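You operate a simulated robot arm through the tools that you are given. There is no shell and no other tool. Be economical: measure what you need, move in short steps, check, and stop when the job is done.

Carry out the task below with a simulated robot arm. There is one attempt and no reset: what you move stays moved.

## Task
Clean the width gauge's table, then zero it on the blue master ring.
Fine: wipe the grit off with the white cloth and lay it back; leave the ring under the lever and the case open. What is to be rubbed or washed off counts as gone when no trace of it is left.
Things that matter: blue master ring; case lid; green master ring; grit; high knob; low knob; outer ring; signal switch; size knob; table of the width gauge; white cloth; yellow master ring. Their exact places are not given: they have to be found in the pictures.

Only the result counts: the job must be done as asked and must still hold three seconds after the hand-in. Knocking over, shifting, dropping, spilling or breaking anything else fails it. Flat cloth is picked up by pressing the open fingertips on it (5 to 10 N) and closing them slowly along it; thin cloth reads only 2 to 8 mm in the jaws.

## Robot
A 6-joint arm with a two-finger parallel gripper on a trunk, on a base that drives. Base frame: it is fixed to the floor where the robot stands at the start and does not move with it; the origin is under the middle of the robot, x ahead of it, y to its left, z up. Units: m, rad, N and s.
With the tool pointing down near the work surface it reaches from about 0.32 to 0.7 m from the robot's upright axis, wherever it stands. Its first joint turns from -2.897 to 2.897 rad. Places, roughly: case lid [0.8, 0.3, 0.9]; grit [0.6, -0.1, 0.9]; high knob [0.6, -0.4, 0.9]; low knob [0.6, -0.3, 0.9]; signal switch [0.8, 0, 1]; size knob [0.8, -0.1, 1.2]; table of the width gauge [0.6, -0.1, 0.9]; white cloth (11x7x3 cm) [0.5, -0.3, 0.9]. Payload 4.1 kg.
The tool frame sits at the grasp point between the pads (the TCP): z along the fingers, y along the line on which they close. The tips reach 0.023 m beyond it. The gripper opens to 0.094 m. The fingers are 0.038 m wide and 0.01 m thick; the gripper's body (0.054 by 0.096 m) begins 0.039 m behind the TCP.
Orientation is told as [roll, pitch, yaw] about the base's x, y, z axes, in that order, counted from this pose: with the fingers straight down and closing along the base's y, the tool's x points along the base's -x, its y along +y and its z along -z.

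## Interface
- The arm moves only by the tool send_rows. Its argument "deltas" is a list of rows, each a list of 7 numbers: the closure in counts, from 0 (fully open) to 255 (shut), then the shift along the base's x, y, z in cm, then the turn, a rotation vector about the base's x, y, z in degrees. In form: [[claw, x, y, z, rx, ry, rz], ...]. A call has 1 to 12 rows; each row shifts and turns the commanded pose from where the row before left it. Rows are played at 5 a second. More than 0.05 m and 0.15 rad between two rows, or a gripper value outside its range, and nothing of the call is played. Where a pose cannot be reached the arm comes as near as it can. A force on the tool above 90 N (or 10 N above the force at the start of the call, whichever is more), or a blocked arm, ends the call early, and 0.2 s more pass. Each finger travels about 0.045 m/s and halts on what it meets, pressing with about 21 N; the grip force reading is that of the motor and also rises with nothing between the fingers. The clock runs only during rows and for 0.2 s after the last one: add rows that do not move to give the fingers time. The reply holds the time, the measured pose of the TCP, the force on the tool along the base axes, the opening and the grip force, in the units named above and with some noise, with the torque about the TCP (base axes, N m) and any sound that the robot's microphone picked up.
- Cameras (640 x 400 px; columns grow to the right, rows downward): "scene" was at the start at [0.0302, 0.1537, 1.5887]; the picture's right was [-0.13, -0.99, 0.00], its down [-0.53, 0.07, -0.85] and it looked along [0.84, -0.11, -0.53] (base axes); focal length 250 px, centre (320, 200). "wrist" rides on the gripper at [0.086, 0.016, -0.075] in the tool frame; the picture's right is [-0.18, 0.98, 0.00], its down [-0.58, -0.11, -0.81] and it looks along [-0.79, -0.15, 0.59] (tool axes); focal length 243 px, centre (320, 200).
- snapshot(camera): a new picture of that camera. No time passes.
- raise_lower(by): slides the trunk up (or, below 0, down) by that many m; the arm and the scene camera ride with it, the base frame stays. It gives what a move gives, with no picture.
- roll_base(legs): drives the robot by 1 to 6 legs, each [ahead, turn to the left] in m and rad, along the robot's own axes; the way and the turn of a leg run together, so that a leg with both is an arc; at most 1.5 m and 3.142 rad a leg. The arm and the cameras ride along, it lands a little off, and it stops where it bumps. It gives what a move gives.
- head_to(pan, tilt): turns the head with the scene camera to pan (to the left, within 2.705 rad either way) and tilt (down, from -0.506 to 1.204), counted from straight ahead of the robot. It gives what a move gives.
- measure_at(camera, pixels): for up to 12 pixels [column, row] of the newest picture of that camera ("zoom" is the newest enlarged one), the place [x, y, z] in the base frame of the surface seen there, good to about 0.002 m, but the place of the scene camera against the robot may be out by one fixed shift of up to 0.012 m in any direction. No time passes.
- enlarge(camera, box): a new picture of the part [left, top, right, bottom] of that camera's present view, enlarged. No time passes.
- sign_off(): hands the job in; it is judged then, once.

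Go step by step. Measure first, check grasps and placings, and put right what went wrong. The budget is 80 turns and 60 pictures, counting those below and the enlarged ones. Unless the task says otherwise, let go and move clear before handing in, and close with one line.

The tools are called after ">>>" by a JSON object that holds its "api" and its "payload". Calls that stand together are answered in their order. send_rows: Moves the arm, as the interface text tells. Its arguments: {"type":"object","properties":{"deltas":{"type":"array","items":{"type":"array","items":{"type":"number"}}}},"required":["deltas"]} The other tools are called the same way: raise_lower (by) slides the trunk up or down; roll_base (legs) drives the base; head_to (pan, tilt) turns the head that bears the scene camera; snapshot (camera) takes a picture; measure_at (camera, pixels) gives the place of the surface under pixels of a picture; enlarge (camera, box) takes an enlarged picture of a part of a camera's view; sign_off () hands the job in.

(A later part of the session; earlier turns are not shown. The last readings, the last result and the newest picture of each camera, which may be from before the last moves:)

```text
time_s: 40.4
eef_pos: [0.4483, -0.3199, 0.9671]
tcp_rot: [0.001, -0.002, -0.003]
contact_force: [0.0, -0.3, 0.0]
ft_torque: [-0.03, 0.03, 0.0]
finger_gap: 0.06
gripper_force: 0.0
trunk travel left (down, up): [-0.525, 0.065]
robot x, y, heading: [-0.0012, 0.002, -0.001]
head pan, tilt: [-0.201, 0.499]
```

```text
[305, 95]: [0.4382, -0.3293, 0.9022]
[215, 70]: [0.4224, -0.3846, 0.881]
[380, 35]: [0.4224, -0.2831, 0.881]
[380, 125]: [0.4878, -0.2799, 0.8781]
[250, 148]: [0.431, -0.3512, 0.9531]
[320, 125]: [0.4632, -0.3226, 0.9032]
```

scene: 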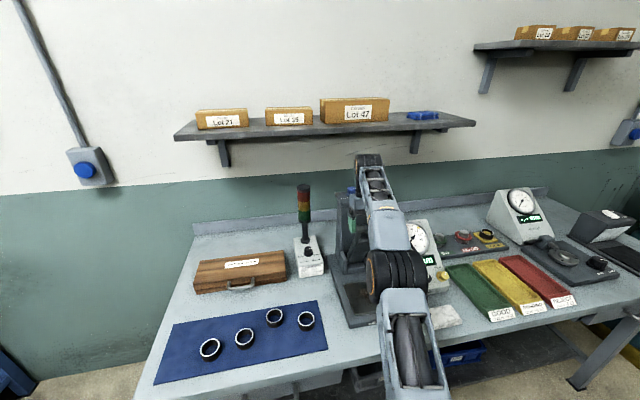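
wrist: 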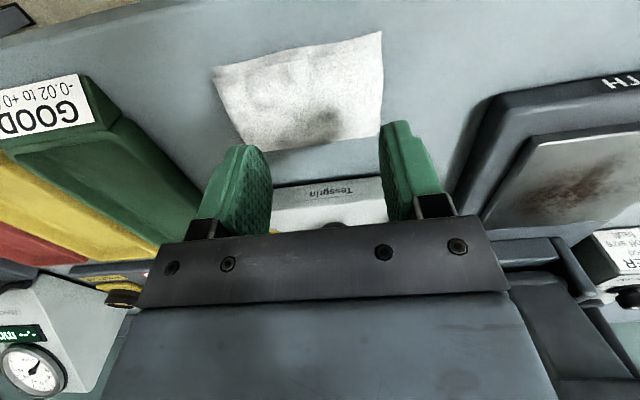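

Cloth centre is (0.45,-0.331). Recentre and press more lightly.

>>> {"api": "send_rows", "payload": {"deltas": [[92, 0.2, -1.1, -2, 0, 0, 0], [92, 0, 0, -1.6, 0, 0, 0], [92, 0, 0, -0.35, 0, 0, 0], [92, 0, 0, 0, 0, 0, 0]]}}

```text
time_s: 41.4
eef_pos: [0.4515, -0.3308, 0.926]
tcp_rot: [-0.002, -0.001, -0.001]
contact_force: [1.4, -1.4, 5.8]
ft_torque: [0.06, -0.05, -0.02]
finger_gap: 0.0602
gripper_force: 0.0
trunk travel left (down, up): [-0.525, 0.065]
robot x, y, heading: [-0.0006, 0.001, -0.005]
head pan, tilt: [-0.201, 0.499]
```

5.8 N now; add 0.5 mm and close slowly.

>>> {"api": "send_rows", "payload": {"deltas": [[105, 0, 0, -0.05, 0, 0, 0], [120, 0, 0, 0, 0, 0, 0], [135, 0, 0, 0, 0, 0, 0], [150, 0, 0, 0, 0, 0, 0], [165, 0, 0, 0, 0, 0, 0], [180, 0, 0, 0, 0, 0, 0], [195, 0, 0, 0, 0, 0, 0], [210, 0, 0, 0, 0, 0, 0], [225, 0, 0, 0, 0, 0, 0], [240, 0, 0, 0, 0, 0, 0], [255, 0, 0, 0, 0, 0, 0], [255, 0, 0, 0, 0, 0, 0]]}}

```text
time_s: 44.0
eef_pos: [0.4503, -0.3293, 0.9262]
tcp_rot: [-0.002, -0.001, -0.002]
contact_force: [-0.4, 3.3, 18.0]
ft_torque: [0.08, 0.02, 0.0]
finger_gap: 0.0
gripper_force: 21.0
trunk travel left (down, up): [-0.525, 0.065]
robot x, y, heading: [-0.0009, -0.0003, -0.001]
head pan, tilt: [-0.201, 0.499]
```

Gap reads 0 yet the force rose to 18 N. Lift 5 cm and look at the cloth.

>>> {"api": "send_rows", "payload": {"deltas": [[255, 0, 0, 2, 0, 0, 0], [255, 0, 0, 3, 0, 0, 0], [255, 0, 0, 0, 0, 0, 0]]}}

>>> {"api": "snapshot", "payload": {"camera": "wrist"}}

```text
time_s: 44.8
eef_pos: [0.4513, -0.3314, 0.9741]
tcp_rot: [0.001, 0.0, -0.002]
contact_force: [-0.1, 1.0, 0.2]
ft_torque: [0.02, -0.02, 0.02]
finger_gap: 0.0
gripper_force: 21.0
trunk travel left (down, up): [-0.525, 0.065]
robot x, y, heading: [0.0008, 0.0004, -0.002]
head pan, tilt: [-0.201, 0.499]
```

```text
27 pictures are left
```

wrist: 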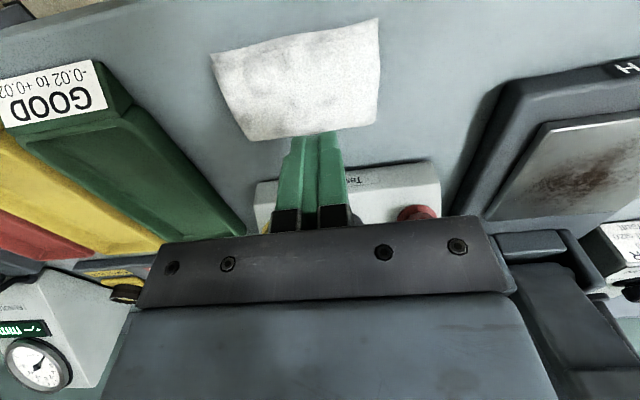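

The cloth was not caught; it behaves like a folded pad ~2.4 cm high, 7 cm deep. Check the clearance to the display box to grip it across x instead.

>>> {"api": "measure_at", "payload": {"camera": "wrist", "pixels": [[380, 164], [420, 161], [425, 170], [262, 182], [295, 80], [370, 115], [375, 30], [250, 138], [217, 60], [300, 130], [300, 42]]}}

>>> {"api": "enlarge", "payload": {"camera": "wrist", "box": [190, 0, 450, 180]}}

```text
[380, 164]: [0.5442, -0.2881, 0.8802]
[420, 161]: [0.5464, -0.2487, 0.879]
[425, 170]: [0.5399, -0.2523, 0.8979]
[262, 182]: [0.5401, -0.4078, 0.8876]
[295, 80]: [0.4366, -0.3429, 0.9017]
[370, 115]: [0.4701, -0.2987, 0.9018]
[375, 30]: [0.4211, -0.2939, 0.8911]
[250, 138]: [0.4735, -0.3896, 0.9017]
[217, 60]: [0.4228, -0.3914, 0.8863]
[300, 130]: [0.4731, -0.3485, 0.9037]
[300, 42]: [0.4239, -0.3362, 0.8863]
```

```text
2.22 times, centred on (320, 90) of wrist
```

zoom: 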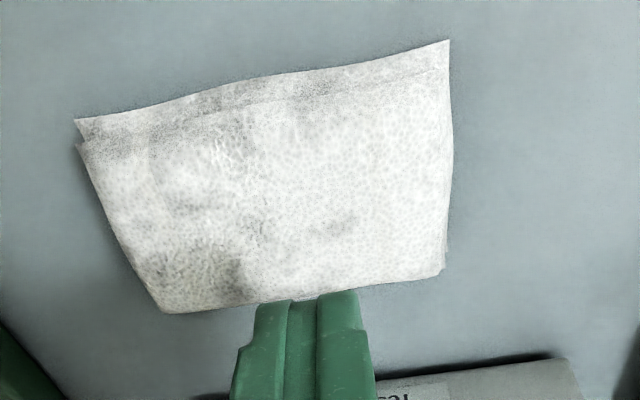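

It is a folded pad spanning x .42–.485, y −.39…−.285; the display box is at x .54, so there is room. I turn −90° and grip across its 7 cm depth.

>>> {"api": "send_rows", "payload": {"deltas": [[0, 0, 0, 3, 0, 0, -5], [0, 0, -0.6, 0, 0, 0, -8.5], [0, 0, 0, 0, 0, 0, -8.5], [0, 0, 0, 0, 0, 0, -8.5], [0, 0, 0, 0, 0, 0, -8.5], [0, 0, 0, 0, 0, 0, -8.5], [0, 0, 0, 0, 0, 0, -8.5], [0, 0, 0, 0, 0, 0, -8.5], [0, 0, 0, 0, 0, 0, -8.5], [0, 0, 0, 0, 0, 0, -8.5], [0, 0, 0, 0, 0, 0, -8.5], [0, 0, 0, 0, 0, 0, 0]]}}

>>> {"api": "snapshot", "payload": {"camera": "wrist"}}

```text
time_s: 47.4
eef_pos: [0.4481, -0.3353, 1.0068]
tcp_rot: [0.0, 0.0, -1.575]
contact_force: [0.0, 0.2, 0.1]
ft_torque: [0.04, -0.03, 0.02]
finger_gap: 0.094
gripper_force: 0.0
trunk travel left (down, up): [-0.525, 0.065]
robot x, y, heading: [0.0027, -0.0026, -0.002]
head pan, tilt: [-0.201, 0.499]
```

```text
25 pictures are left
```

wrist: 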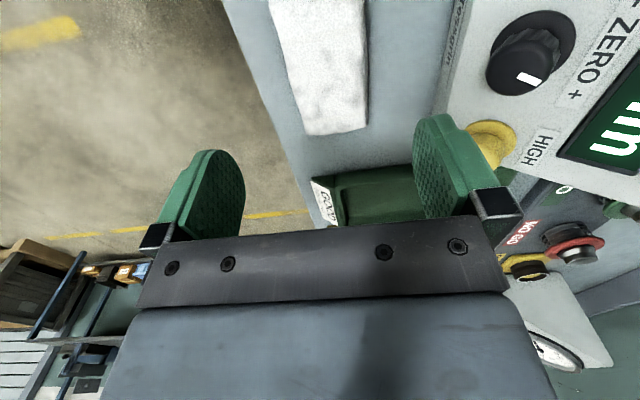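

Descend around the pad to tips 5 mm above the bench and close gently.

>>> {"api": "send_rows", "payload": {"deltas": [[0, 0.3, 0, -3.5, 0, 0, 0], [0, 0, 0, -3.5, 0, 0, 0], [0, 0, 0, -1.5, 0, 0, 0], [0, 0, 0, -1.3, 0, 0, 0], [40, 0, 0, 0, 0, 0, 0], [80, 0, 0, 0, 0, 0, 0], [120, 0, 0, 0, 0, 0, 0], [160, 0, 0, 0, 0, 0, 0], [200, 0, 0, 0, 0, 0, 0], [255, 0, 0, 0, 0, 0, 0], [255, 0, 0, 0, 0, 0, 0], [255, 0, 0, 0, 0, 0, 0]]}}

>>> {"api": "snapshot", "payload": {"camera": "wrist"}}

```text
time_s: 50.0
eef_pos: [0.451, -0.3376, 0.9102]
tcp_rot: [0.0, -0.001, -1.572]
contact_force: [0.3, -0.6, 0.3]
ft_torque: [0.05, 0.01, -0.01]
finger_gap: 0.0643
gripper_force: 21.3
trunk travel left (down, up): [-0.525, 0.065]
robot x, y, heading: [0.0009, 0.0011, -0.003]
head pan, tilt: [-0.201, 0.499]
```

```text
24 pictures are left
```

wrist: 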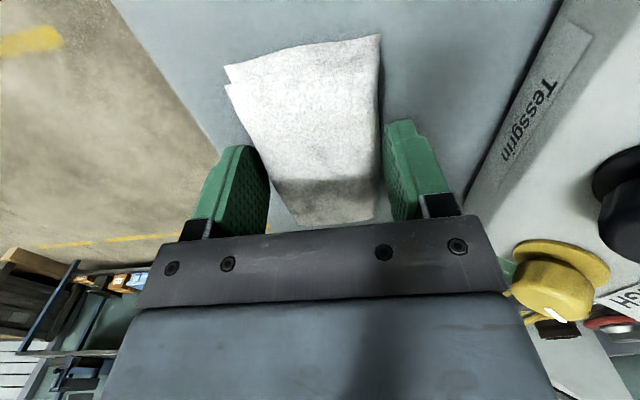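

Gripped (gap 0.064, 21 N). Lift, carry along y to the plate, then forward over the grit.

>>> {"api": "send_rows", "payload": {"deltas": [[255, 0, 0, 3, 0, 0, 0], [255, 0, 0, 3, 0, 0, 0], [255, 0, 4, 1, 0, 0, 0], [255, 0, 4.5, 0, 0, 0, 0], [255, 0, 4.5, 0, 0, 0, 0], [255, 1, 4.5, 0, 0, 0, 0], [255, 3, 3.7, 0, 0, 0, 0], [255, 4, 0, 0, 0, 0, 0], [255, 2, 0, -1.5, 0, 0, 0], [255, 0, 0, 0, 0, 0, 0]]}}

>>> {"api": "snapshot", "payload": {"camera": "wrist"}}

```text
time_s: 52.2
eef_pos: [0.5511, -0.126, 0.9609]
tcp_rot: [-0.001, -0.002, -1.575]
contact_force: [-0.8, 0.1, -0.3]
ft_torque: [-0.01, 0.0, -0.01]
finger_gap: 0.064
gripper_force: 20.8
trunk travel left (down, up): [-0.525, 0.065]
robot x, y, heading: [-0.0014, -0.0011, 0.002]
head pan, tilt: [-0.201, 0.499]
```

```text
23 pictures are left
```

wrist: 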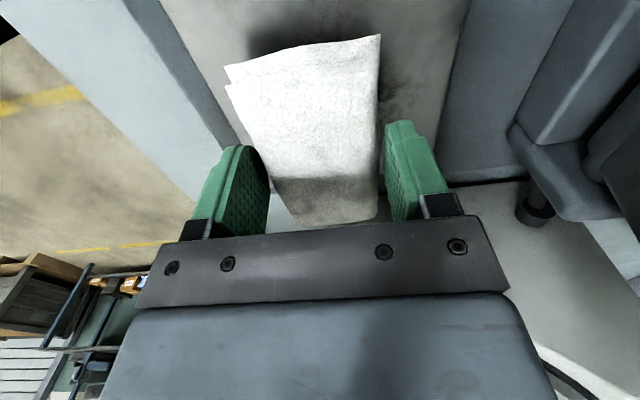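

Cloth held over the grit. Lower to contact.

>>> {"api": "send_rows", "payload": {"deltas": [[255, 0, 0, -1.2, 0, 0, 0], [255, 0, 0, -0.4, 0, 0, 0], [255, 0, 0, -0.2, 0, 0, 0], [255, 0, 0, 0, 0, 0, 0]]}}

```text
time_s: 53.2
eef_pos: [0.5511, -0.1268, 0.9447]
tcp_rot: [-0.001, 0.002, -1.573]
contact_force: [-0.2, 0.5, -0.2]
ft_torque: [-0.02, -0.03, -0.01]
finger_gap: 0.0638
gripper_force: 21.3
trunk travel left (down, up): [-0.525, 0.065]
robot x, y, heading: [-0.002, -0.0021, 0.001]
head pan, tilt: [-0.201, 0.499]
```

>>> {"api": "send_rows", "payload": {"deltas": [[255, 0, 0, -0.2, 0, 0, 0], [255, 0, 0, -0.2, 0, 0, 0], [255, 0, 0, -0.1, 0, 0, 0], [255, 0, 0, 0, 0, 0, 0]]}}

```text
time_s: 54.2
eef_pos: [0.5522, -0.125, 0.9435]
tcp_rot: [0.006, -0.003, -1.573]
contact_force: [1.2, -5.6, 27.5]
ft_torque: [-0.07, 0.14, -0.01]
finger_gap: 0.0638
gripper_force: 21.3
trunk travel left (down, up): [-0.525, 0.065]
robot x, y, heading: [-0.0015, -0.0008, 0.004]
head pan, tilt: [-0.201, 0.499]
```

27 N is too hard. Ease up 0.35 cm and stroke in x and y over the patch.

>>> {"api": "send_rows", "payload": {"deltas": [[255, 0, 0, 0.33, 0, 0, 0], [255, 1.5, 0, 0, 0, 0, 0], [255, 1.5, 0, 0, 0, 0, 0], [255, -2, 0, 0, 0, 0, 0], [255, -2, 0, 0, 0, 0, 0], [255, -2, 0, 0, 0, 0, 0], [255, 0, 1.5, 0, 0, 0, 0], [255, 2, 0, 0, 0, 0, 0], [255, 2, 0, 0, 0, 0, 0], [255, 2, 0, 0, 0, 0, 0], [255, 0, -1.5, 0, 0, 0, 0]]}}

```text
time_s: 56.6
eef_pos: [0.5827, -0.1225, 0.945]
tcp_rot: [0.001, 0.001, -1.573]
contact_force: [1.2, 0.1, -0.7]
ft_torque: [0.01, 0.01, 0.02]
finger_gap: 0.0641
gripper_force: 21.1
trunk travel left (down, up): [-0.525, 0.065]
robot x, y, heading: [-0.0002, -0.0019, -0.001]
head pan, tilt: [-0.201, 0.499]
```

Contact was lost (force ~0). Lower 2.5 mm and stroke again.

>>> {"api": "send_rows", "payload": {"deltas": [[255, 0, 0, -0.25, 0, 0, 0], [255, -1.5, 0, 0, 0, 0, 0], [255, -1.5, 0, 0, 0, 0, 0], [255, 0, 0, 0, 0, 0, 0]]}}

```text
time_s: 57.6
eef_pos: [0.5515, -0.1229, 0.9441]
tcp_rot: [0.002, 0.0, -1.571]
contact_force: [4.3, 0.4, 14.8]
ft_torque: [0.08, 0.06, -0.05]
finger_gap: 0.0639
gripper_force: 20.7
trunk travel left (down, up): [-0.525, 0.065]
robot x, y, heading: [0.0013, -0.0034, -0.001]
head pan, tilt: [-0.201, 0.499]
```

About 15 N with the cloth sliding – fine for wiping. Make full strokes.

>>> {"api": "send_rows", "payload": {"deltas": [[255, -1.5, 0, 0.04, 0, 0, 0], [255, -1.5, 0, 0, 0, 0, 0], [255, 0, 1.3, 0, 0, 0, 0], [255, 1.5, 0, 0, 0, 0, 0], [255, 1.5, 0, 0, 0, 0, 0], [255, 1.5, 0, 0, 0, 0, 0], [255, 1.5, 0, 0, 0, 0, 0], [255, 0, -1.3, 0, 0, 0, 0], [255, 0, -1.3, 0, 0, 0, 0], [255, -2, 0, 0, 0, 0, 0], [255, -2, 0, 0, 0, 0, 0], [255, -2, 0, 0, 0, 0, 0]]}}

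>>> {"api": "send_rows", "payload": {"deltas": [[255, 0, 1.3, 0, 0, 0, 0], [255, 1.5, 0, 0, 0, 0, 0], [255, 1.5, 0, 0, 0, 0, 0], [255, 1.5, 0, 0, 0, 0, 0], [255, 1.5, 0, 0, 0, 0, 0], [255, -2, 0, 0, 0, 0, 0], [255, -2, 0, 0, 0, 0, 0], [255, -2, 0, 0, 0, 0, 0], [255, 0, 0, 2, 0, 0, 0], [255, -4, -1, 2, 0, 0, 0], [255, -3, -3, 1.5, 0, 0, 0], [255, 0, -4, 0, 0, 0, 0]]}}

>>> {"api": "send_rows", "payload": {"deltas": [[255, 0, -4.5, 0, 0, 0, 0], [255, 0, -4.5, 0, 0, 0, 0], [255, 0, -3, 0, 0, 0, 0], [255, 0, 0, 0, 0, 0, 0]]}}

>>> {"api": "enlarge", "payload": {"camera": "scene", "box": [310, 230, 440, 335]}}

```text
time_s: 60.2
eef_pos: [0.5223, -0.139, 0.9433]
tcp_rot: [0.005, -0.002, -1.571]
contact_force: [8.3, 1.6, 27.4]
ft_torque: [-0.24, -1.04, 0.1]
finger_gap: 0.0643
gripper_force: 21.0
trunk travel left (down, up): [-0.525, 0.065]
robot x, y, heading: [-0.0027, 0.0013, -0.003]
head pan, tilt: [-0.201, 0.499]
```

```text
time_s: 62.8
eef_pos: [0.4529, -0.2073, 0.9985]
tcp_rot: [0.0, -0.001, -1.572]
contact_force: [-0.2, -0.8, -0.6]
ft_torque: [0.0, 0.01, -0.03]
finger_gap: 0.0639
gripper_force: 20.6
trunk travel left (down, up): [-0.525, 0.065]
robot x, y, heading: [-0.0005, -0.0015, 0.001]
head pan, tilt: [-0.201, 0.499]
```

```text
time_s: 63.8
eef_pos: [0.4574, -0.3266, 1.0006]
tcp_rot: [-0.001, -0.001, -1.572]
contact_force: [0.7, -1.1, -0.3]
ft_torque: [-0.02, 0.0, 0.01]
finger_gap: 0.0642
gripper_force: 20.7
trunk travel left (down, up): [-0.525, 0.065]
robot x, y, heading: [0.0035, 0.001, -0.002]
head pan, tilt: [-0.201, 0.499]
```

```text
3.81 times, centred on (375, 282) of scene
```

zoom: 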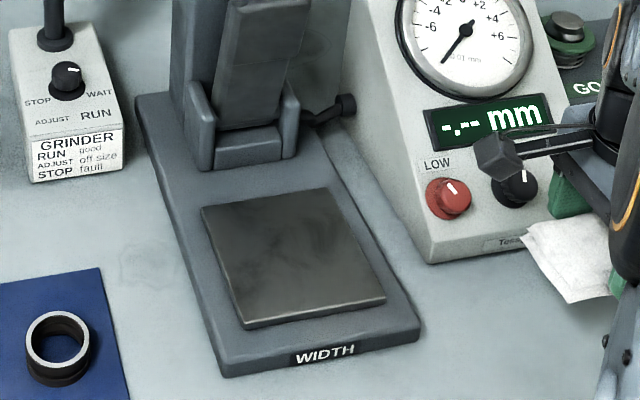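

The patch is gone at this scale; zoom tighter to make sure no trace remains before laying the cloth back.

>>> {"api": "enlarge", "payload": {"camera": "scene", "box": [348, 272, 392, 302]}}

```text
13.33 times, centred on (370, 287) of scene
```

zoom: 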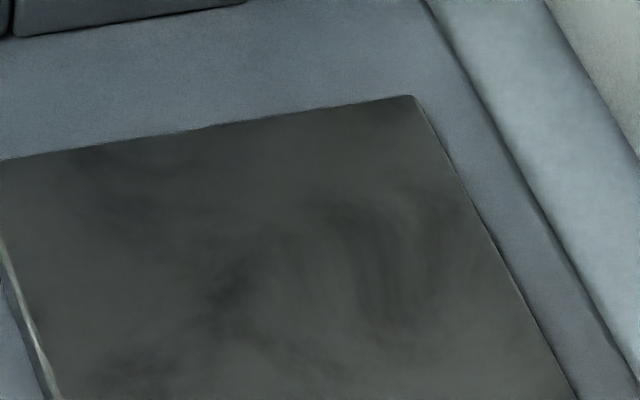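

Only plain steel texture remains. Lay the cloth back at its place (0.451,-0.338).

>>> {"api": "send_rows", "payload": {"deltas": [[255, -0.6, -1.1, -3, 0, 0, 0], [255, 0, 0, -3, 0, 0, 0], [255, 0, 0, -2, 0, 0, 0], [255, 0, 0, -0.9, 0, 0, 0], [255, 0, 0, 0, 0, 0, 0]]}}

```text
time_s: 65.0
eef_pos: [0.4471, -0.3352, 0.9087]
tcp_rot: [0.001, -0.001, -1.572]
contact_force: [0.3, 0.1, 4.1]
ft_torque: [0.03, -0.13, 0.01]
finger_gap: 0.0643
gripper_force: 20.7
trunk travel left (down, up): [-0.525, 0.065]
robot x, y, heading: [0.0009, 0.0006, 0.002]
head pan, tilt: [-0.201, 0.499]
```

Resting on the bench (4 N). Release and rise straight up.

>>> {"api": "send_rows", "payload": {"deltas": [[120, 0, 0, 0, 0, 0, 0], [60, 0, 0, 0, 0, 0, 0], [20, 0, 0, 0, 0, 0, 0], [0, 0, 0, 0, 0, 0, 0], [0, 0, 0, 2, 0, 0, 0], [0, 0, 0, 3, 0, 0, 0], [0, 0, 0, 4.5, 0, 0, 0], [0, 0, 0, 4.5, 0, 0, 0], [0, 0, 0, 0, 0, 0, 0]]}}

>>> {"api": "snapshot", "payload": {"camera": "wrist"}}

```text
time_s: 67.0
eef_pos: [0.4482, -0.3346, 1.0486]
tcp_rot: [0.0, 0.002, -1.573]
contact_force: [-0.2, -0.2, 0.1]
ft_torque: [0.01, 0.01, -0.02]
finger_gap: 0.0939
gripper_force: 0.1
trunk travel left (down, up): [-0.525, 0.065]
robot x, y, heading: [-0.0006, -0.0012, 0.001]
head pan, tilt: [-0.201, 0.499]
```

```text
20 pictures are left
```

wrist: 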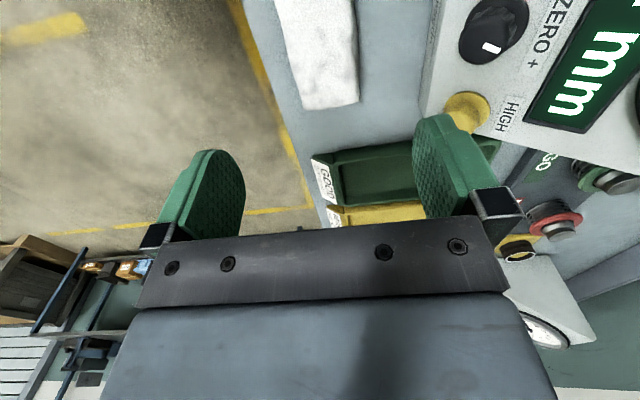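

The cloth is back in place. Next the case: its handle at about (0.67,0.28,0.927) is at the reach edge, so the robot must shift left. First retract the arm high and look down for the bench edge and base clearance.

>>> {"api": "send_rows", "payload": {"deltas": [[0, -2, 2, 4, 0, 0, 8], [0, -1, 3, 3, 0, 0, 8], [0, -1, 4, 2, 0, 0, 8], [0, 0, 4, 2, 0, 0, 8], [0, 0, 4, 1, 0, 0, 8], [0, 0, 4, 1, 0, 0, 8], [0, 0, 4, 1, 0, 0, 8], [0, 0, 4, 0, 0, 0, 8], [0, 0, 2, 0, 0, 0, 8], [0, 0, 2, 0, 0, 0, 8], [0, 0, 0, 0, 0, 0, 8], [0, 0, 0, 0, 0, 0, 2]]}}

>>> {"api": "head_to", "payload": {"pan": 0.3, "tilt": 0.95}}

>>> {"api": "snapshot", "payload": {"camera": "scene"}}

```text
time_s: 69.6
eef_pos: [0.4065, -0.0069, 1.1875]
tcp_rot: [0.001, 0.0, 0.001]
contact_force: [-0.2, -0.4, 1.3]
ft_torque: [0.02, 0.0, -0.02]
finger_gap: 0.0939
gripper_force: 0.1
trunk travel left (down, up): [-0.525, 0.065]
robot x, y, heading: [-0.002, -0.0075, -0.005]
head pan, tilt: [-0.201, 0.499]
```

```text
time_s: 70.6
eef_pos: [0.4067, -0.0058, 1.1892]
tcp_rot: [0.0, 0.0, -0.001]
contact_force: [-0.1, 0.3, -1.0]
ft_torque: [0.01, 0.01, 0.02]
finger_gap: 0.094
gripper_force: 0.1
trunk travel left (down, up): [-0.525, 0.065]
robot x, y, heading: [-0.0032, -0.0019, -0.001]
head pan, tilt: [0.3, 0.949]
```

```text
19 pictures are left
```

scene: 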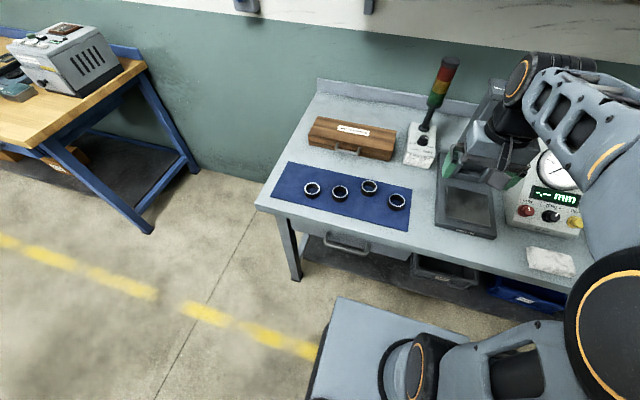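

>>> {"api": "measure_at", "payload": {"camera": "scene", "pixels": [[330, 224], [470, 258], [262, 208], [345, 302], [440, 322], [318, 380], [347, 245], [350, 255], [300, 278], [352, 152], [360, 125], [348, 146]]}}

>>> {"api": "enlarge", "payload": {"camera": "scene", "box": [295, 105, 405, 175]}}

```text
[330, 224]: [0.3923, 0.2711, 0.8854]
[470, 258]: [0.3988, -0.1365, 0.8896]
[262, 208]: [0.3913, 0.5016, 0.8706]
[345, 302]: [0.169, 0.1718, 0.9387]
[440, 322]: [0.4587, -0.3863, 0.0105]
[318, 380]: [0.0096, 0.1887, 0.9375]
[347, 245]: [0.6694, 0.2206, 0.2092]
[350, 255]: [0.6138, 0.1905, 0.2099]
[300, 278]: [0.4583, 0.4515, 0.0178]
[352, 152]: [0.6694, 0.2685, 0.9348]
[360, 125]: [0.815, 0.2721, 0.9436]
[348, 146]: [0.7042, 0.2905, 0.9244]
```

```text
5.71 times, centred on (350, 140) of scene
```

zoom: 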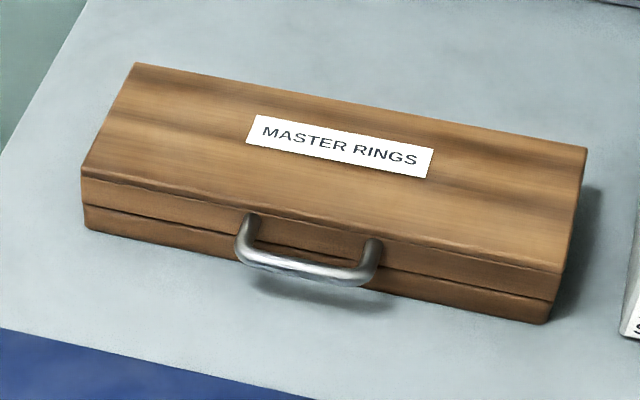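

Bench edge is at x≈0.39, the robot's platform front at x≈0.17, so I can shift to about (0.08,0.27). The lid carries the handle. Drive: turn left, ahead, turn right.

>>> {"api": "roll_base", "payload": {"legs": [[0, 1.283], [0.282, 0], [0, -1.283]]}}

>>> {"api": "head_to", "payload": {"pan": -0.1, "tilt": 0.75}}

>>> {"api": "snapshot", "payload": {"camera": "wrist"}}

```text
time_s: 78.9
eef_pos: [0.4912, 0.2643, 1.1888]
tcp_rot: [0.0, 0.002, -0.013]
contact_force: [0.2, 0.4, -0.2]
ft_torque: [0.01, -0.02, 0.03]
finger_gap: 0.0937
gripper_force: 0.0
trunk travel left (down, up): [-0.525, 0.065]
robot x, y, heading: [0.0863, 0.2754, -0.011]
head pan, tilt: [0.3, 0.949]
```

```text
time_s: 79.8
eef_pos: [0.4914, 0.2628, 1.189]
tcp_rot: [0.001, 0.0, -0.013]
contact_force: [0.0, 0.0, 0.3]
ft_torque: [-0.02, 0.0, 0.01]
finger_gap: 0.0939
gripper_force: 0.0
trunk travel left (down, up): [-0.525, 0.065]
robot x, y, heading: [0.084, 0.2763, -0.013]
head pan, tilt: [-0.099, 0.75]
```

```text
17 pictures are left
```

wrist: 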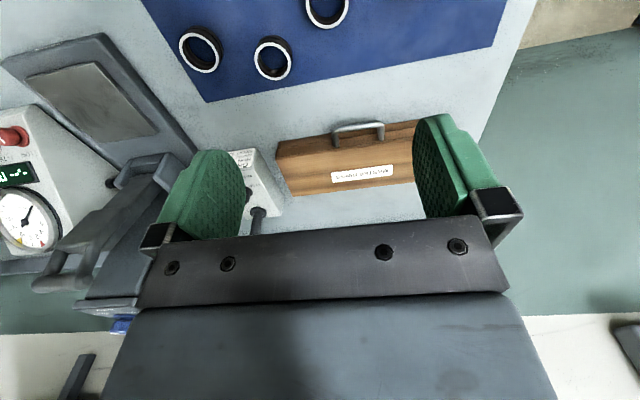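

>>> {"api": "measure_at", "payload": {"camera": "wrist", "pixels": [[358, 126], [345, 128], [372, 125], [335, 133], [384, 131], [340, 145], [282, 150], [405, 125], [340, 190], [320, 165], [395, 180], [290, 190]]}}

```text
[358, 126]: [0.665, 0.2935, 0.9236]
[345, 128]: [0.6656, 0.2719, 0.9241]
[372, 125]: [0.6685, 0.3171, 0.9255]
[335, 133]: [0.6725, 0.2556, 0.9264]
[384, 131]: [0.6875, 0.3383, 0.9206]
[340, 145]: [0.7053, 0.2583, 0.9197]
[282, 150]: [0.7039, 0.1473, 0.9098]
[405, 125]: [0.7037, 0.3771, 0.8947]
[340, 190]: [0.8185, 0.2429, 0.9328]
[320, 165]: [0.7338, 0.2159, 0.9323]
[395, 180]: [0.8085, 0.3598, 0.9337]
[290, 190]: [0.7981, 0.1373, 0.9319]
```

Handle bar: x≈0.668, y 0.255–0.338, z≈0.921; the lid face is at x 0.704. I go above it with fingers closing along x, half-open so the inner finger fits behind the bar.

>>> {"api": "send_rows", "payload": {"deltas": [[157, 2, 0.3, -1, 0, 0, -8.3], [157, 2, 0.3, -1, 0, 0, -8.3], [157, 2, 0.3, -1, 0, 0, -8.3], [157, 2, 0.3, -2, 0, 0, -8.3], [157, 2, 0.4, -2, 0, 0, -8.3], [157, 2, 0.4, -2, 0, 0, -8.3], [157, 2, 0.4, -2, 0, 0, -8.3], [157, 2, 0.4, -1, 0, 0, -8.3], [157, 1.5, 0.4, 0, 0, 0, -8.3], [157, 0, 0.1, 0, 0, 0, -8.3], [157, 0, 0, 0, 0, 0, -6.3], [157, 0, 0, 0, 0, 0, 0]]}}

```text
time_s: 82.4
eef_pos: [0.6664, 0.2979, 1.0684]
tcp_rot: [0.001, -0.001, -1.571]
contact_force: [-0.2, -0.3, -0.4]
ft_torque: [0.01, -0.04, -0.03]
finger_gap: 0.0362
gripper_force: 0.1
trunk travel left (down, up): [-0.525, 0.065]
robot x, y, heading: [0.0846, 0.2784, -0.012]
head pan, tilt: [-0.099, 0.75]
```

>>> {"api": "send_rows", "payload": {"deltas": [[157, 0, 0, -4, 0, 0, 0], [157, 0, 0, -4, 0, 0, 0], [157, 0, 0, -3, 0, 0, 0], [157, 0, 0, -2, 0, 0, 0], [157, 0, 0, 0, 0, 0, 0]]}}

>>> {"api": "snapshot", "payload": {"camera": "wrist"}}

```text
time_s: 83.6
eef_pos: [0.6657, 0.2996, 0.9405]
tcp_rot: [0.0, 0.001, -1.572]
contact_force: [-0.1, 0.0, -0.1]
ft_torque: [-0.01, 0.0, -0.02]
finger_gap: 0.0364
gripper_force: 0.1
trunk travel left (down, up): [-0.525, 0.065]
robot x, y, heading: [0.083, 0.2781, -0.012]
head pan, tilt: [-0.099, 0.75]
```

```text
16 pictures are left
```

wrist: 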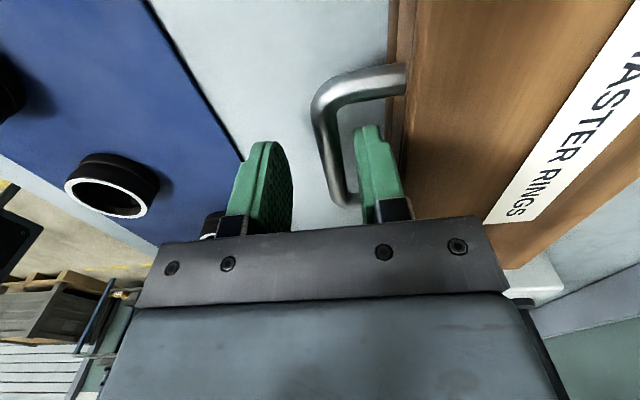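

The right finger is inside the handle loop, the left outside. Lower 2 cm and close.

>>> {"api": "send_rows", "payload": {"deltas": [[157, 0.2, 0, -1.2, 0, 0, 0], [157, 0, 0, -0.8, 0, 0, 0], [200, 0, 0, 0, 0, 0, 0], [255, 0, 0, 0, 0, 0, 0], [255, 0, 0, 0, 0, 0, 0], [255, 0, 0, 0, 0, 0, 0]]}}

```text
time_s: 85.0
eef_pos: [0.6719, 0.2979, 0.9172]
tcp_rot: [0.003, 0.0, -1.569]
contact_force: [24.8, -2.6, 0.4]
ft_torque: [-0.01, -0.03, 1.76]
finger_gap: 0.0117
gripper_force: 45.1
trunk travel left (down, up): [-0.525, 0.065]
robot x, y, heading: [0.0867, 0.2775, -0.013]
head pan, tilt: [-0.099, 0.75]
```

Handle gripped (gap 0.0117). The bar sits slightly to +x, so shift 2 mm and begin lifting along the lid's arc.

>>> {"api": "send_rows", "payload": {"deltas": [[255, 0.25, 0, 0, 0, 0, 0], [255, 0.18, 0, 1.75, 0, 0, 0], [255, 0.37, 0, 1.73, 0, 0, 0], [255, 0.54, 0, 1.66, 0, 0, 0], [255, 0, 0, 0, 0, 0, 0]]}}

```text
time_s: 86.2
eef_pos: [0.687, 0.2979, 0.9688]
tcp_rot: [-0.003, -0.001, -1.571]
contact_force: [27.0, 3.6, -16.2]
ft_torque: [1.01, 0.17, 1.73]
finger_gap: 0.0117
gripper_force: 45.3
trunk travel left (down, up): [-0.525, 0.065]
robot x, y, heading: [0.0867, 0.2778, -0.01]
head pan, tilt: [-0.099, 0.75]
```

Lifting works; the pull toward +x says the arc runs more forward. Add x and continue.

>>> {"api": "send_rows", "payload": {"deltas": [[255, 0.5, 0, 0, 0, 0, 0], [255, 0.85, 0, 1.55, 0, 0, 0], [255, 1.0, 0, 1.45, 0, 0, 0], [255, 1.12, 0, 1.35, 0, 0, 0], [255, 0, 0, 0, 0, 0, 0]]}}

```text
time_s: 87.4
eef_pos: [0.7167, 0.2978, 1.0128]
tcp_rot: [-0.004, -0.001, -1.572]
contact_force: [7.0, 4.1, -9.8]
ft_torque: [0.92, 0.16, 1.72]
finger_gap: 0.012
gripper_force: 45.3
trunk travel left (down, up): [-0.525, 0.065]
robot x, y, heading: [0.0846, 0.2783, -0.01]
head pan, tilt: [-0.099, 0.75]
```

A circle fit gives the hinge at about (0.874, 0.89), R≈0.20, lid now at ~39°. Continue while tilting the fingers forward to gain reach.

>>> {"api": "send_rows", "payload": {"deltas": [[255, 1.35, 0, 1.4, 0, -7, 0], [255, 1.5, 0, 1.4, 0, -7, 0], [255, 1.7, 0, 1.3, 0, -7, 0], [255, 1.8, 0, 1.1, 0, -7, 0], [255, 0, 0, 0, 0, 0, 0]]}}

```text
time_s: 88.6
eef_pos: [0.7811, 0.2984, 1.0606]
tcp_rot: [0.478, 0.0, -1.572]
contact_force: [9.6, 5.5, -35.1]
ft_torque: [0.18, 0.09, -0.19]
finger_gap: 0.0114
gripper_force: 45.1
trunk travel left (down, up): [-0.525, 0.065]
robot x, y, heading: [0.0857, 0.2775, -0.006]
head pan, tilt: [-0.099, 0.75]
```

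At ~61°, reach still fine with tilt. Continue toward and past vertical.

>>> {"api": "send_rows", "payload": {"deltas": [[255, 1.3, 0, 0.1, 0, -6, 0], [255, 1.3, 0, 0.4, 0, -6, 0], [255, 1.6, 0, 0.4, 0, -6, 0], [255, 1.7, 0, 0.25, 0, -4, 0], [255, 1.7, 0, 0.1, 0, 0, 0], [255, 0, 0, 0, 0, 0, 0]]}}

```text
time_s: 90.0
eef_pos: [0.8524, 0.2976, 1.0622]
tcp_rot: [0.836, 0.0, -1.573]
contact_force: [-13.0, 6.4, -50.5]
ft_torque: [1.65, 0.75, -0.83]
finger_gap: 0.0119
gripper_force: 44.4
trunk travel left (down, up): [-0.525, 0.065]
robot x, y, heading: [0.0828, 0.2747, -0.014]
head pan, tilt: [-0.099, 0.75]
```

The pull is downward (−50 N), so lower ~0.7 cm and continue forward past vertical.

>>> {"api": "send_rows", "payload": {"deltas": [[255, 0.5, 0, -0.7, 0, 0, 0], [255, 1.2, 0, 0, 0, 0, 0], [255, 1.2, 0, -0.1, 0, 0, 0], [255, 1.2, 0, -0.2, 0, 0, 0], [255, 0, 0, 0, 0, 0, 0]]}}

>>> {"api": "snapshot", "payload": {"camera": "scene"}}

```text
time_s: 90.8
eef_pos: [0.8686, 0.2972, 1.0584]
tcp_rot: [0.823, 0.002, -1.573]
contact_force: [-32.7, 0.7, 6.6]
ft_torque: [1.48, 0.33, -0.99]
finger_gap: 0.0117
gripper_force: 45.2
trunk travel left (down, up): [-0.525, 0.065]
robot x, y, heading: [0.0834, 0.281, -0.012]
head pan, tilt: [-0.099, 0.75]
stopped in row 4: the force on the tool passed its limit at 94 N (the readings are from after the stop); the commanded pose is now the measured one
```

```text
15 pictures are left
```

scene: 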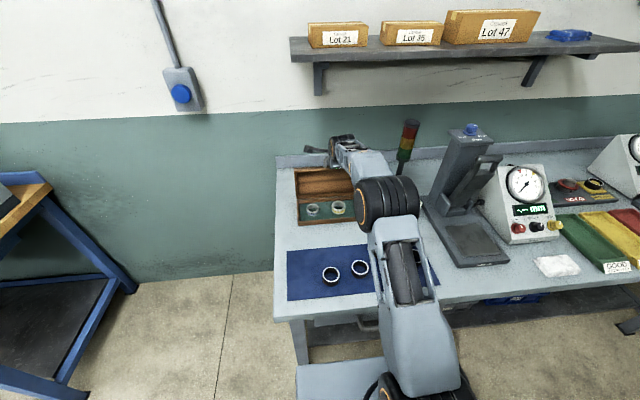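

The lid is past vertical at its stop, rings inside visible. Release the handle and see that it stays open.

>>> {"api": "send_rows", "payload": {"deltas": [[220, 0, 0, 0, 0, 0, 0], [180, 0, 0, 0, 0, 0, 0], [157, 0, 0, 0, 0, 0, 0], [157, 0, 0, 0, 0, 0, 0]]}}

>>> {"api": "snapshot", "payload": {"camera": "wrist"}}

```text
time_s: 91.8
eef_pos: [0.8732, 0.2971, 1.0533]
tcp_rot: [0.822, -0.001, -1.571]
contact_force: [0.8, 0.4, -0.4]
ft_torque: [-0.03, -0.01, 0.01]
finger_gap: 0.036
gripper_force: 0.0
trunk travel left (down, up): [-0.525, 0.065]
robot x, y, heading: [0.0838, 0.2792, -0.01]
head pan, tilt: [-0.099, 0.75]
```

```text
14 pictures are left
```

wrist: 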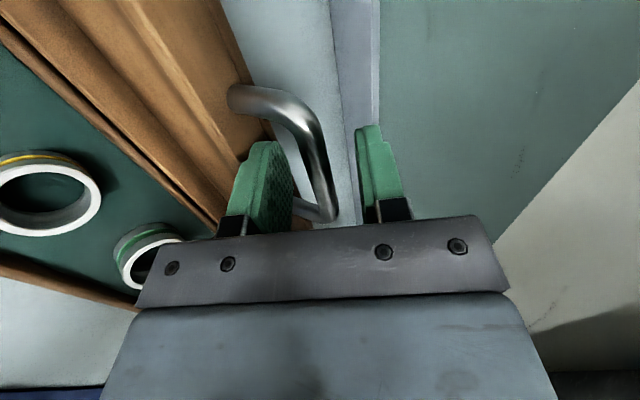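

The lid stays open at its stop; the left finger sits in the loop. Withdraw along the tool axis and then turn upright.

>>> {"api": "send_rows", "payload": {"deltas": [[157, -1.5, 0, 1.4, 0, 0, 0], [157, -2.2, 0, 2.0, 0, 0, 0], [157, -2.9, 0, 2.7, 0, 0, 0], [157, -2.9, 0, 2.7, 0, 0, 0], [157, -3, 0, 1, 0, 8, 0], [100, -3, 0, 0, 0, 8, 0], [60, -3, 0, 0, 0, 8, 0], [0, -3, 0, 0, 0, 8, 0], [0, -2, 0, 0, 0, 8, 0], [0, -2, 0, 0, 0, 7.1, 0], [0, -2, 0, 0, 0, 0, 0], [0, 0, 0, 0, 0, 0, 0]]}}

>>> {"api": "enlarge", "payload": {"camera": "scene", "box": [270, 140, 400, 310]}}

```text
time_s: 94.4
eef_pos: [0.5975, 0.2966, 1.1509]
tcp_rot: [-0.001, -0.002, -1.57]
contact_force: [0.2, 0.3, 0.4]
ft_torque: [0.0, -0.04, -0.03]
finger_gap: 0.0942
gripper_force: 0.0
trunk travel left (down, up): [-0.525, 0.065]
robot x, y, heading: [0.0833, 0.2786, -0.009]
head pan, tilt: [-0.099, 0.75]
```

```text
2.35 times, centred on (335, 225) of scene
```

zoom: 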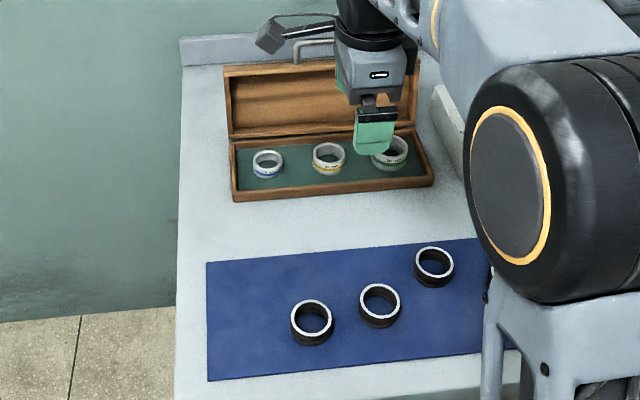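

The case is open: blue ring left at zoom (267,163), yellow middle, green right. Enlarge the blue ring to read any size and measure it.

>>> {"api": "measure_at", "payload": {"camera": "zoom", "pixels": [[267, 154], [254, 158], [282, 158], [267, 165], [267, 176], [327, 147], [267, 172], [245, 170]]}}

>>> {"api": "enlarge", "payload": {"camera": "scene", "box": [364, 195, 396, 215]}}

>>> {"api": "enlarge", "payload": {"camera": "scene", "box": [360, 165, 450, 225]}}

```text
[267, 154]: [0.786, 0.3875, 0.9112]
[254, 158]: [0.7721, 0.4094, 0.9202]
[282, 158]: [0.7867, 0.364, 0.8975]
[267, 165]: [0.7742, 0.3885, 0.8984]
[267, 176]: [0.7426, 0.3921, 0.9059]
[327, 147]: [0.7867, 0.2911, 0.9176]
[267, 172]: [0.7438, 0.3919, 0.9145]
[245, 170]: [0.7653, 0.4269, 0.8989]
```

```text
16.00 times, centred on (380, 205) of scene
```

zoom: 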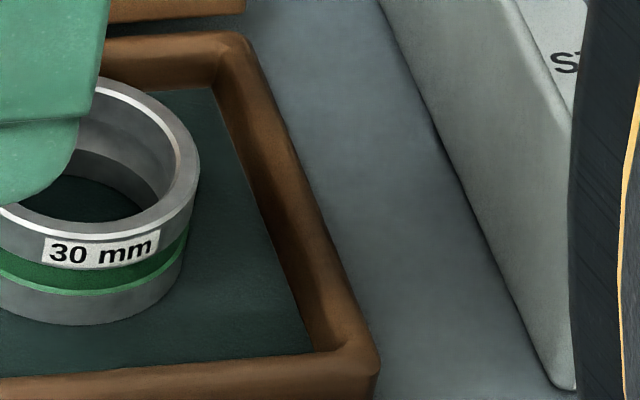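

```text
6.67 times, centred on (405, 195) of scene
```

zoom: 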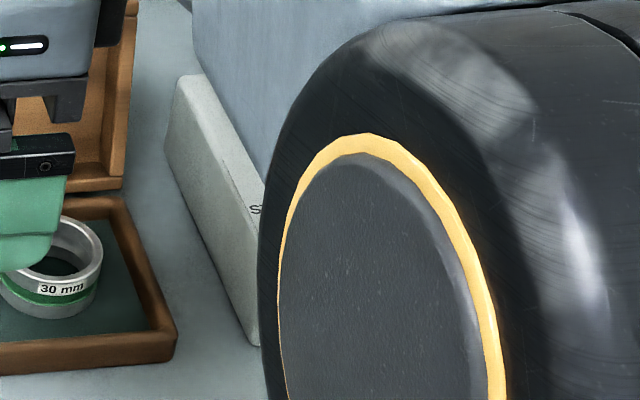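

Green is 30 mm. Read the blue one's label.

>>> {"api": "enlarge", "payload": {"camera": "scene", "box": [296, 198, 352, 220]}}

>>> {"api": "measure_at", "payload": {"camera": "zoom", "pixels": [[185, 125], [105, 160], [265, 160], [185, 205], [185, 180], [185, 230]]}}

```text
11.43 times, centred on (324, 209) of scene
```

zoom: 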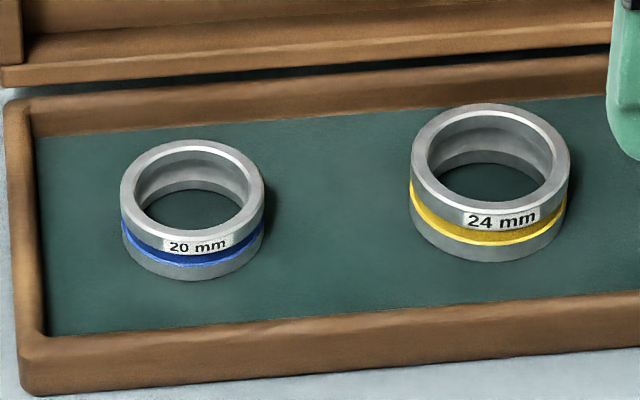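

```text
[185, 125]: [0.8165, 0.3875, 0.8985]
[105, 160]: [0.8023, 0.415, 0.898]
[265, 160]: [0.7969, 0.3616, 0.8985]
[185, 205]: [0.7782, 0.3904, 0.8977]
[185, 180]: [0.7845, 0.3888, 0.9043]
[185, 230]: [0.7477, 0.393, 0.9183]
```

Blue is the 20 mm ring and the size knob already stands on 20 mm. The ring at about (0.768,0.39) is at the reach edge, so drive 0.08 m ahead (still clear of the bench).

>>> {"api": "roll_base", "payload": {"legs": [[0.08, 0]]}}

```text
time_s: 95.4
eef_pos: [0.6759, 0.2952, 1.1513]
tcp_rot: [-0.001, -0.003, -1.569]
contact_force: [0.8, 0.0, 0.1]
ft_torque: [0.03, 0.03, 0.05]
finger_gap: 0.0942
gripper_force: 0.0
trunk travel left (down, up): [-0.525, 0.065]
robot x, y, heading: [0.1642, 0.2794, -0.009]
head pan, tilt: [-0.099, 0.75]
```

>>> {"api": "send_rows", "payload": {"deltas": [[92, 2.3, 2.4, -2, 0, 0, 0], [92, 2.3, 2.4, -3, 0, 0, 0], [92, 2.3, 2.4, -3, 0, 0, 0], [92, 2.3, 2.3, -3, 0, 0, 0], [92, 0, 0, -3.5, 0, 0, 0], [92, 0, 0, 0, 0, 0, 0]]}}

>>> {"api": "snapshot", "payload": {"camera": "wrist"}}

```text
time_s: 96.8
eef_pos: [0.7672, 0.3897, 1.0026]
tcp_rot: [0.001, -0.001, -1.569]
contact_force: [0.1, -0.2, 0.5]
ft_torque: [0.02, -0.01, -0.04]
finger_gap: 0.0601
gripper_force: 0.0
trunk travel left (down, up): [-0.525, 0.065]
robot x, y, heading: [0.1636, 0.2766, -0.007]
head pan, tilt: [-0.099, 0.75]
```

```text
9 pictures are left
```

wrist: 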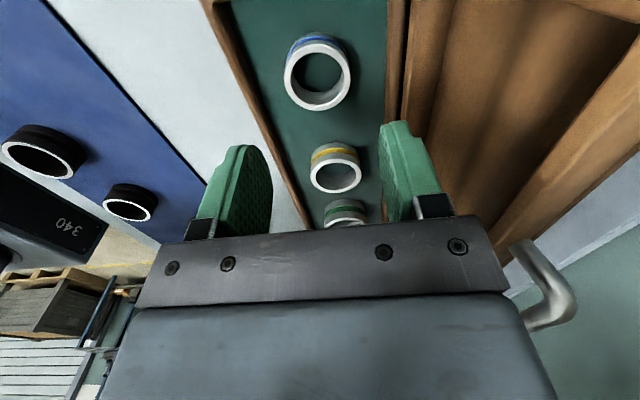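

>>> {"api": "measure_at", "payload": {"camera": "wrist", "pixels": [[288, 78], [347, 76], [318, 43], [318, 104], [284, 92], [350, 88], [318, 75], [250, 110], [388, 100], [300, 102], [337, 101]]}}

```text
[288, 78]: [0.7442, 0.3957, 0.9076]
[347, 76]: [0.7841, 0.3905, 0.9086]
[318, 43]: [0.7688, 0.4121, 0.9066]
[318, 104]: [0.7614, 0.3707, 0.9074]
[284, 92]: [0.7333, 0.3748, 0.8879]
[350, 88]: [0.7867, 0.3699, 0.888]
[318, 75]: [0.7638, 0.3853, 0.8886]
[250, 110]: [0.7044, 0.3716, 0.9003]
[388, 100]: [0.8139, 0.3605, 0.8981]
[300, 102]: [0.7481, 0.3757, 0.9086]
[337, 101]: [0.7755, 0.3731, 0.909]
```

Ring centre is (0.764,0.391), OD ≈44 mm, floor z 0.888. Align, descend to z 0.913 and close.

>>> {"api": "send_rows", "payload": {"deltas": [[92, -0.3, 0.15, -3, 0, 0, 0], [92, 0, 0, -3, 0, 0, 0], [92, 0, 0, -2, 0, 0, 0], [92, 0, 0, -0.9, 0, 0, 0], [92, 0, 0, 0, 0, 0, 0], [115, 0, 0, 0, 0, 0, 0], [140, 0, 0, 0, 0, 0, 0], [160, 0, 0, 0, 0, 0, 0], [160, 0, 0, 0, 0, 0, 0]]}}

```text
time_s: 98.8
eef_pos: [0.7623, 0.3921, 0.9159]
tcp_rot: [-0.001, -0.002, -1.57]
contact_force: [-0.1, 0.2, -0.4]
ft_torque: [0.03, -0.01, 0.01]
finger_gap: 0.046
gripper_force: 21.1
trunk travel left (down, up): [-0.525, 0.065]
robot x, y, heading: [0.1599, 0.2757, -0.012]
head pan, tilt: [-0.099, 0.75]
```

Ring gripped (gap 0.046, 21 N). Lift and carry back and across toward the plate.

>>> {"api": "send_rows", "payload": {"deltas": [[170, 0, 0, 3, 0, 0, 0], [170, 0, 0, 4.5, 0, 0, 0], [170, 0, 0, 4.5, 0, 0, 0], [170, -4.5, -1, 1, 0, 0, 0], [170, -4.5, -1, 0, 0, 0, 0], [170, -4.5, -2, 0, 0, 0, 0], [170, -4, -2.5, 0, 0, 0, 0], [170, -3.4, -3, 0, 0, 0, 0], [170, 0, -4.5, 0, 0, 0, 0], [170, 0, -4.5, 0, 0, 0, 0], [170, 0, -4.5, 0, 0, 0, 0], [170, 0, -4.5, 0, 0, 0, 0]]}}

```text
time_s: 101.4
eef_pos: [0.5551, 0.1137, 1.0463]
tcp_rot: [0.0, -0.001, -1.57]
contact_force: [-0.7, 0.1, -0.5]
ft_torque: [0.02, 0.0, -0.04]
finger_gap: 0.046
gripper_force: 20.9
trunk travel left (down, up): [-0.525, 0.065]
robot x, y, heading: [0.1631, 0.2773, -0.009]
head pan, tilt: [-0.099, 0.75]
```

>>> {"api": "send_rows", "payload": {"deltas": [[170, 0, -4.6, 0, 0, 0, 0], [170, 0, -4.6, 0, 0, 0, 0], [170, 0, -4.6, 0, 0, 0, 0], [170, 0, -4.6, 0, 0, 0, 0], [170, -0.2, -4.8, 0, 0, 0, 0], [170, 0, 0, -4, 0, 0, 0], [170, 0, 0, -4, 0, 0, 0], [170, 0, 0, -1.5, 0, 0, 0], [170, 0, 0, 0, 0, 0, 0]]}}

>>> {"api": "snapshot", "payload": {"camera": "wrist"}}

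```text
time_s: 103.4
eef_pos: [0.5515, -0.1163, 0.9512]
tcp_rot: [-0.001, -0.002, -1.568]
contact_force: [-0.5, 0.5, -0.8]
ft_torque: [0.0, 0.02, -0.02]
finger_gap: 0.0459
gripper_force: 20.6
trunk travel left (down, up): [-0.525, 0.065]
robot x, y, heading: [0.1599, 0.2774, -0.01]
head pan, tilt: [-0.099, 0.75]
```

```text
8 pictures are left
```

wrist: 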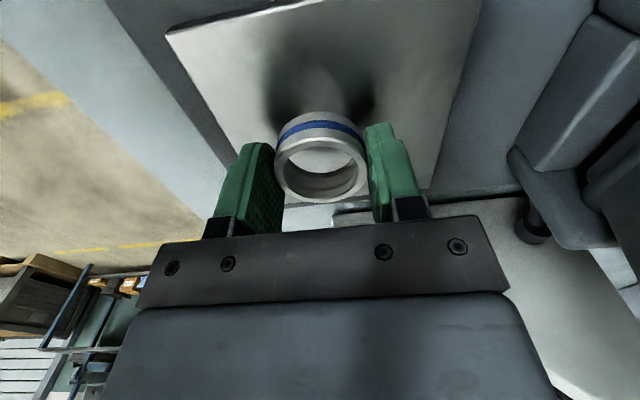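

The plate is clean and the ring is held level over its centre. Lower to contact.

>>> {"api": "send_rows", "payload": {"deltas": [[170, 0, -0.15, -0.7, 0, 0, 0], [170, 0, 0, -0.2, 0, 0, 0], [170, 0, 0, -0.1, 0, 0, 0], [170, 0, 0, 0, 0, 0, 0]]}}

```text
time_s: 104.4
eef_pos: [0.5523, -0.117, 0.9417]
tcp_rot: [0.0, -0.002, -1.57]
contact_force: [-0.4, -0.1, -1.6]
ft_torque: [-0.02, 0.0, 0.0]
finger_gap: 0.0461
gripper_force: 20.6
trunk travel left (down, up): [-0.525, 0.065]
robot x, y, heading: [0.1584, 0.2781, -0.011]
head pan, tilt: [-0.099, 0.75]
5 turns are left
```

Only 5 turns are left, so I chain calls now. The ring is ~1 mm above the plate: set it down, release, rise, retract, turn the tool to yaw 0, and drive the base back right to in front of the gauge, then look.

>>> {"api": "measure_at", "payload": {"camera": "scene", "pixels": [[480, 160], [487, 158], [493, 157], [497, 156], [486, 162], [490, 160], [492, 162], [484, 165]]}}

>>> {"api": "send_rows", "payload": {"deltas": [[170, 0, 0, -0.12, 0, 0, 0], [130, 0, 0, 0, 0, 0, 0], [92, 0, 0, 0, 0, 0, 0], [80, 0, 0, 0, 0, 0, 0], [80, 0, 0, 1, 0, 0, 0], [80, 0, 0, 3, 0, 0, 0], [40, 0, 0, 4.5, 0, 0, 0], [0, 0, 0, 4.5, 0, 0, 0], [0, 0, 0, 4.5, 0, 0, 0], [0, -4, 1, 0, 0, 0, 0], [0, -4, 2, 0, 0, 0, 0], [0, -4, 2, 0, 0, 0, 0]]}}

>>> {"api": "send_rows", "payload": {"deltas": [[0, 0, 0, 0, 0, 0, 8.5], [0, 0, 0, 0, 0, 0, 8.5], [0, 0, 0, 0, 0, 0, 8.5], [0, 0, 0, 0, 0, 0, 8.5], [0, 0, 0, 0, 0, 0, 8.5], [0, 0, 0, 0, 0, 0, 8.5], [0, 0, 0, 0, 0, 0, 8.5], [0, 0, 0, 0, 0, 0, 8.5], [0, 0, 0, 0, 0, 0, 8.5], [0, 0, 0, 0, 0, 0, 8.5], [0, 0, 0, 0, 0, 0, 5]]}}

>>> {"api": "roll_base", "payload": {"legs": [[-0.06, 0], [0, 1.45], [-0.37, 0], [0, -1.44]]}}

>>> {"api": "head_to", "payload": {"pan": -0.3, "tilt": 0.55}}

>>> {"api": "snapshot", "payload": {"camera": "scene"}}

>>> {"api": "snapshot", "payload": {"camera": "wrist"}}

```text
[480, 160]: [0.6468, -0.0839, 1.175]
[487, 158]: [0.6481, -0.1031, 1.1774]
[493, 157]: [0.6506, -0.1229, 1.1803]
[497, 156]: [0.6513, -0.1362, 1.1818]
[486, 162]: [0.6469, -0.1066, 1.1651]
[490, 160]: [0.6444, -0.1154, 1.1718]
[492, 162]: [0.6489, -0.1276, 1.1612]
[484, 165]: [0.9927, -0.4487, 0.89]
```

```text
time_s: 107.0
eef_pos: [0.4324, -0.0672, 1.1159]
tcp_rot: [0.0, -0.001, -1.569]
contact_force: [0.2, 0.2, 0.3]
ft_torque: [-0.02, -0.04, -0.04]
finger_gap: 0.0937
gripper_force: 0.1
trunk travel left (down, up): [-0.525, 0.065]
robot x, y, heading: [0.1624, 0.2778, -0.012]
head pan, tilt: [-0.099, 0.75]
```

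```text
time_s: 109.4
eef_pos: [0.4334, -0.0672, 1.1168]
tcp_rot: [0.001, -0.001, 0.004]
contact_force: [0.4, -0.1, 0.2]
ft_torque: [0.02, 0.04, 0.0]
finger_gap: 0.0939
gripper_force: 0.0
trunk travel left (down, up): [-0.525, 0.065]
robot x, y, heading: [0.1619, 0.2759, -0.009]
head pan, tilt: [-0.099, 0.75]
```

```text
time_s: 119.4
eef_pos: [0.2989, -0.4423, 1.1157]
tcp_rot: [-0.001, -0.002, -0.025]
contact_force: [-0.1, 0.0, 0.1]
ft_torque: [-0.01, 0.01, 0.02]
finger_gap: 0.094
gripper_force: 0.2
trunk travel left (down, up): [-0.525, 0.065]
robot x, y, heading: [0.0364, -0.0886, -0.036]
head pan, tilt: [-0.099, 0.75]
```

```text
time_s: 120.1
eef_pos: [0.299, -0.4408, 1.1165]
tcp_rot: [0.0, -0.001, -0.027]
contact_force: [-0.6, -0.5, 1.3]
ft_torque: [0.03, 0.02, -0.01]
finger_gap: 0.094
gripper_force: 0.1
trunk travel left (down, up): [-0.525, 0.065]
robot x, y, heading: [0.037, -0.0926, -0.035]
head pan, tilt: [-0.3, 0.55]
```

```text
7 pictures are left
```

scene: 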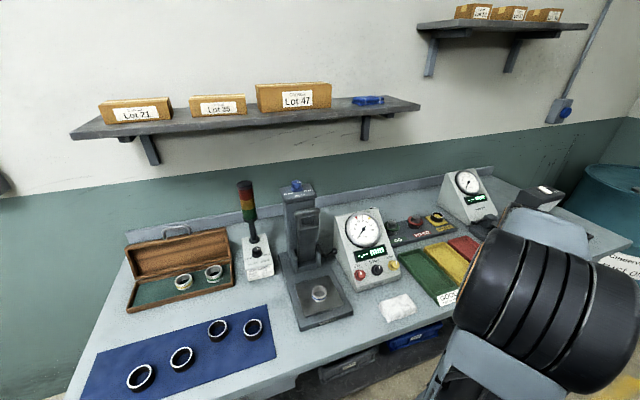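

```text
6 pictures are left
4 turns are left
```

wrist: 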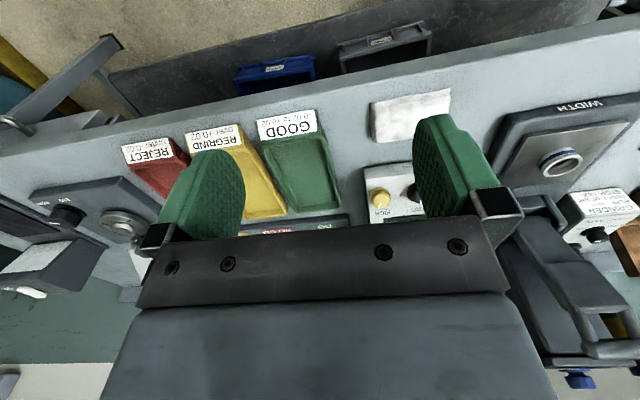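

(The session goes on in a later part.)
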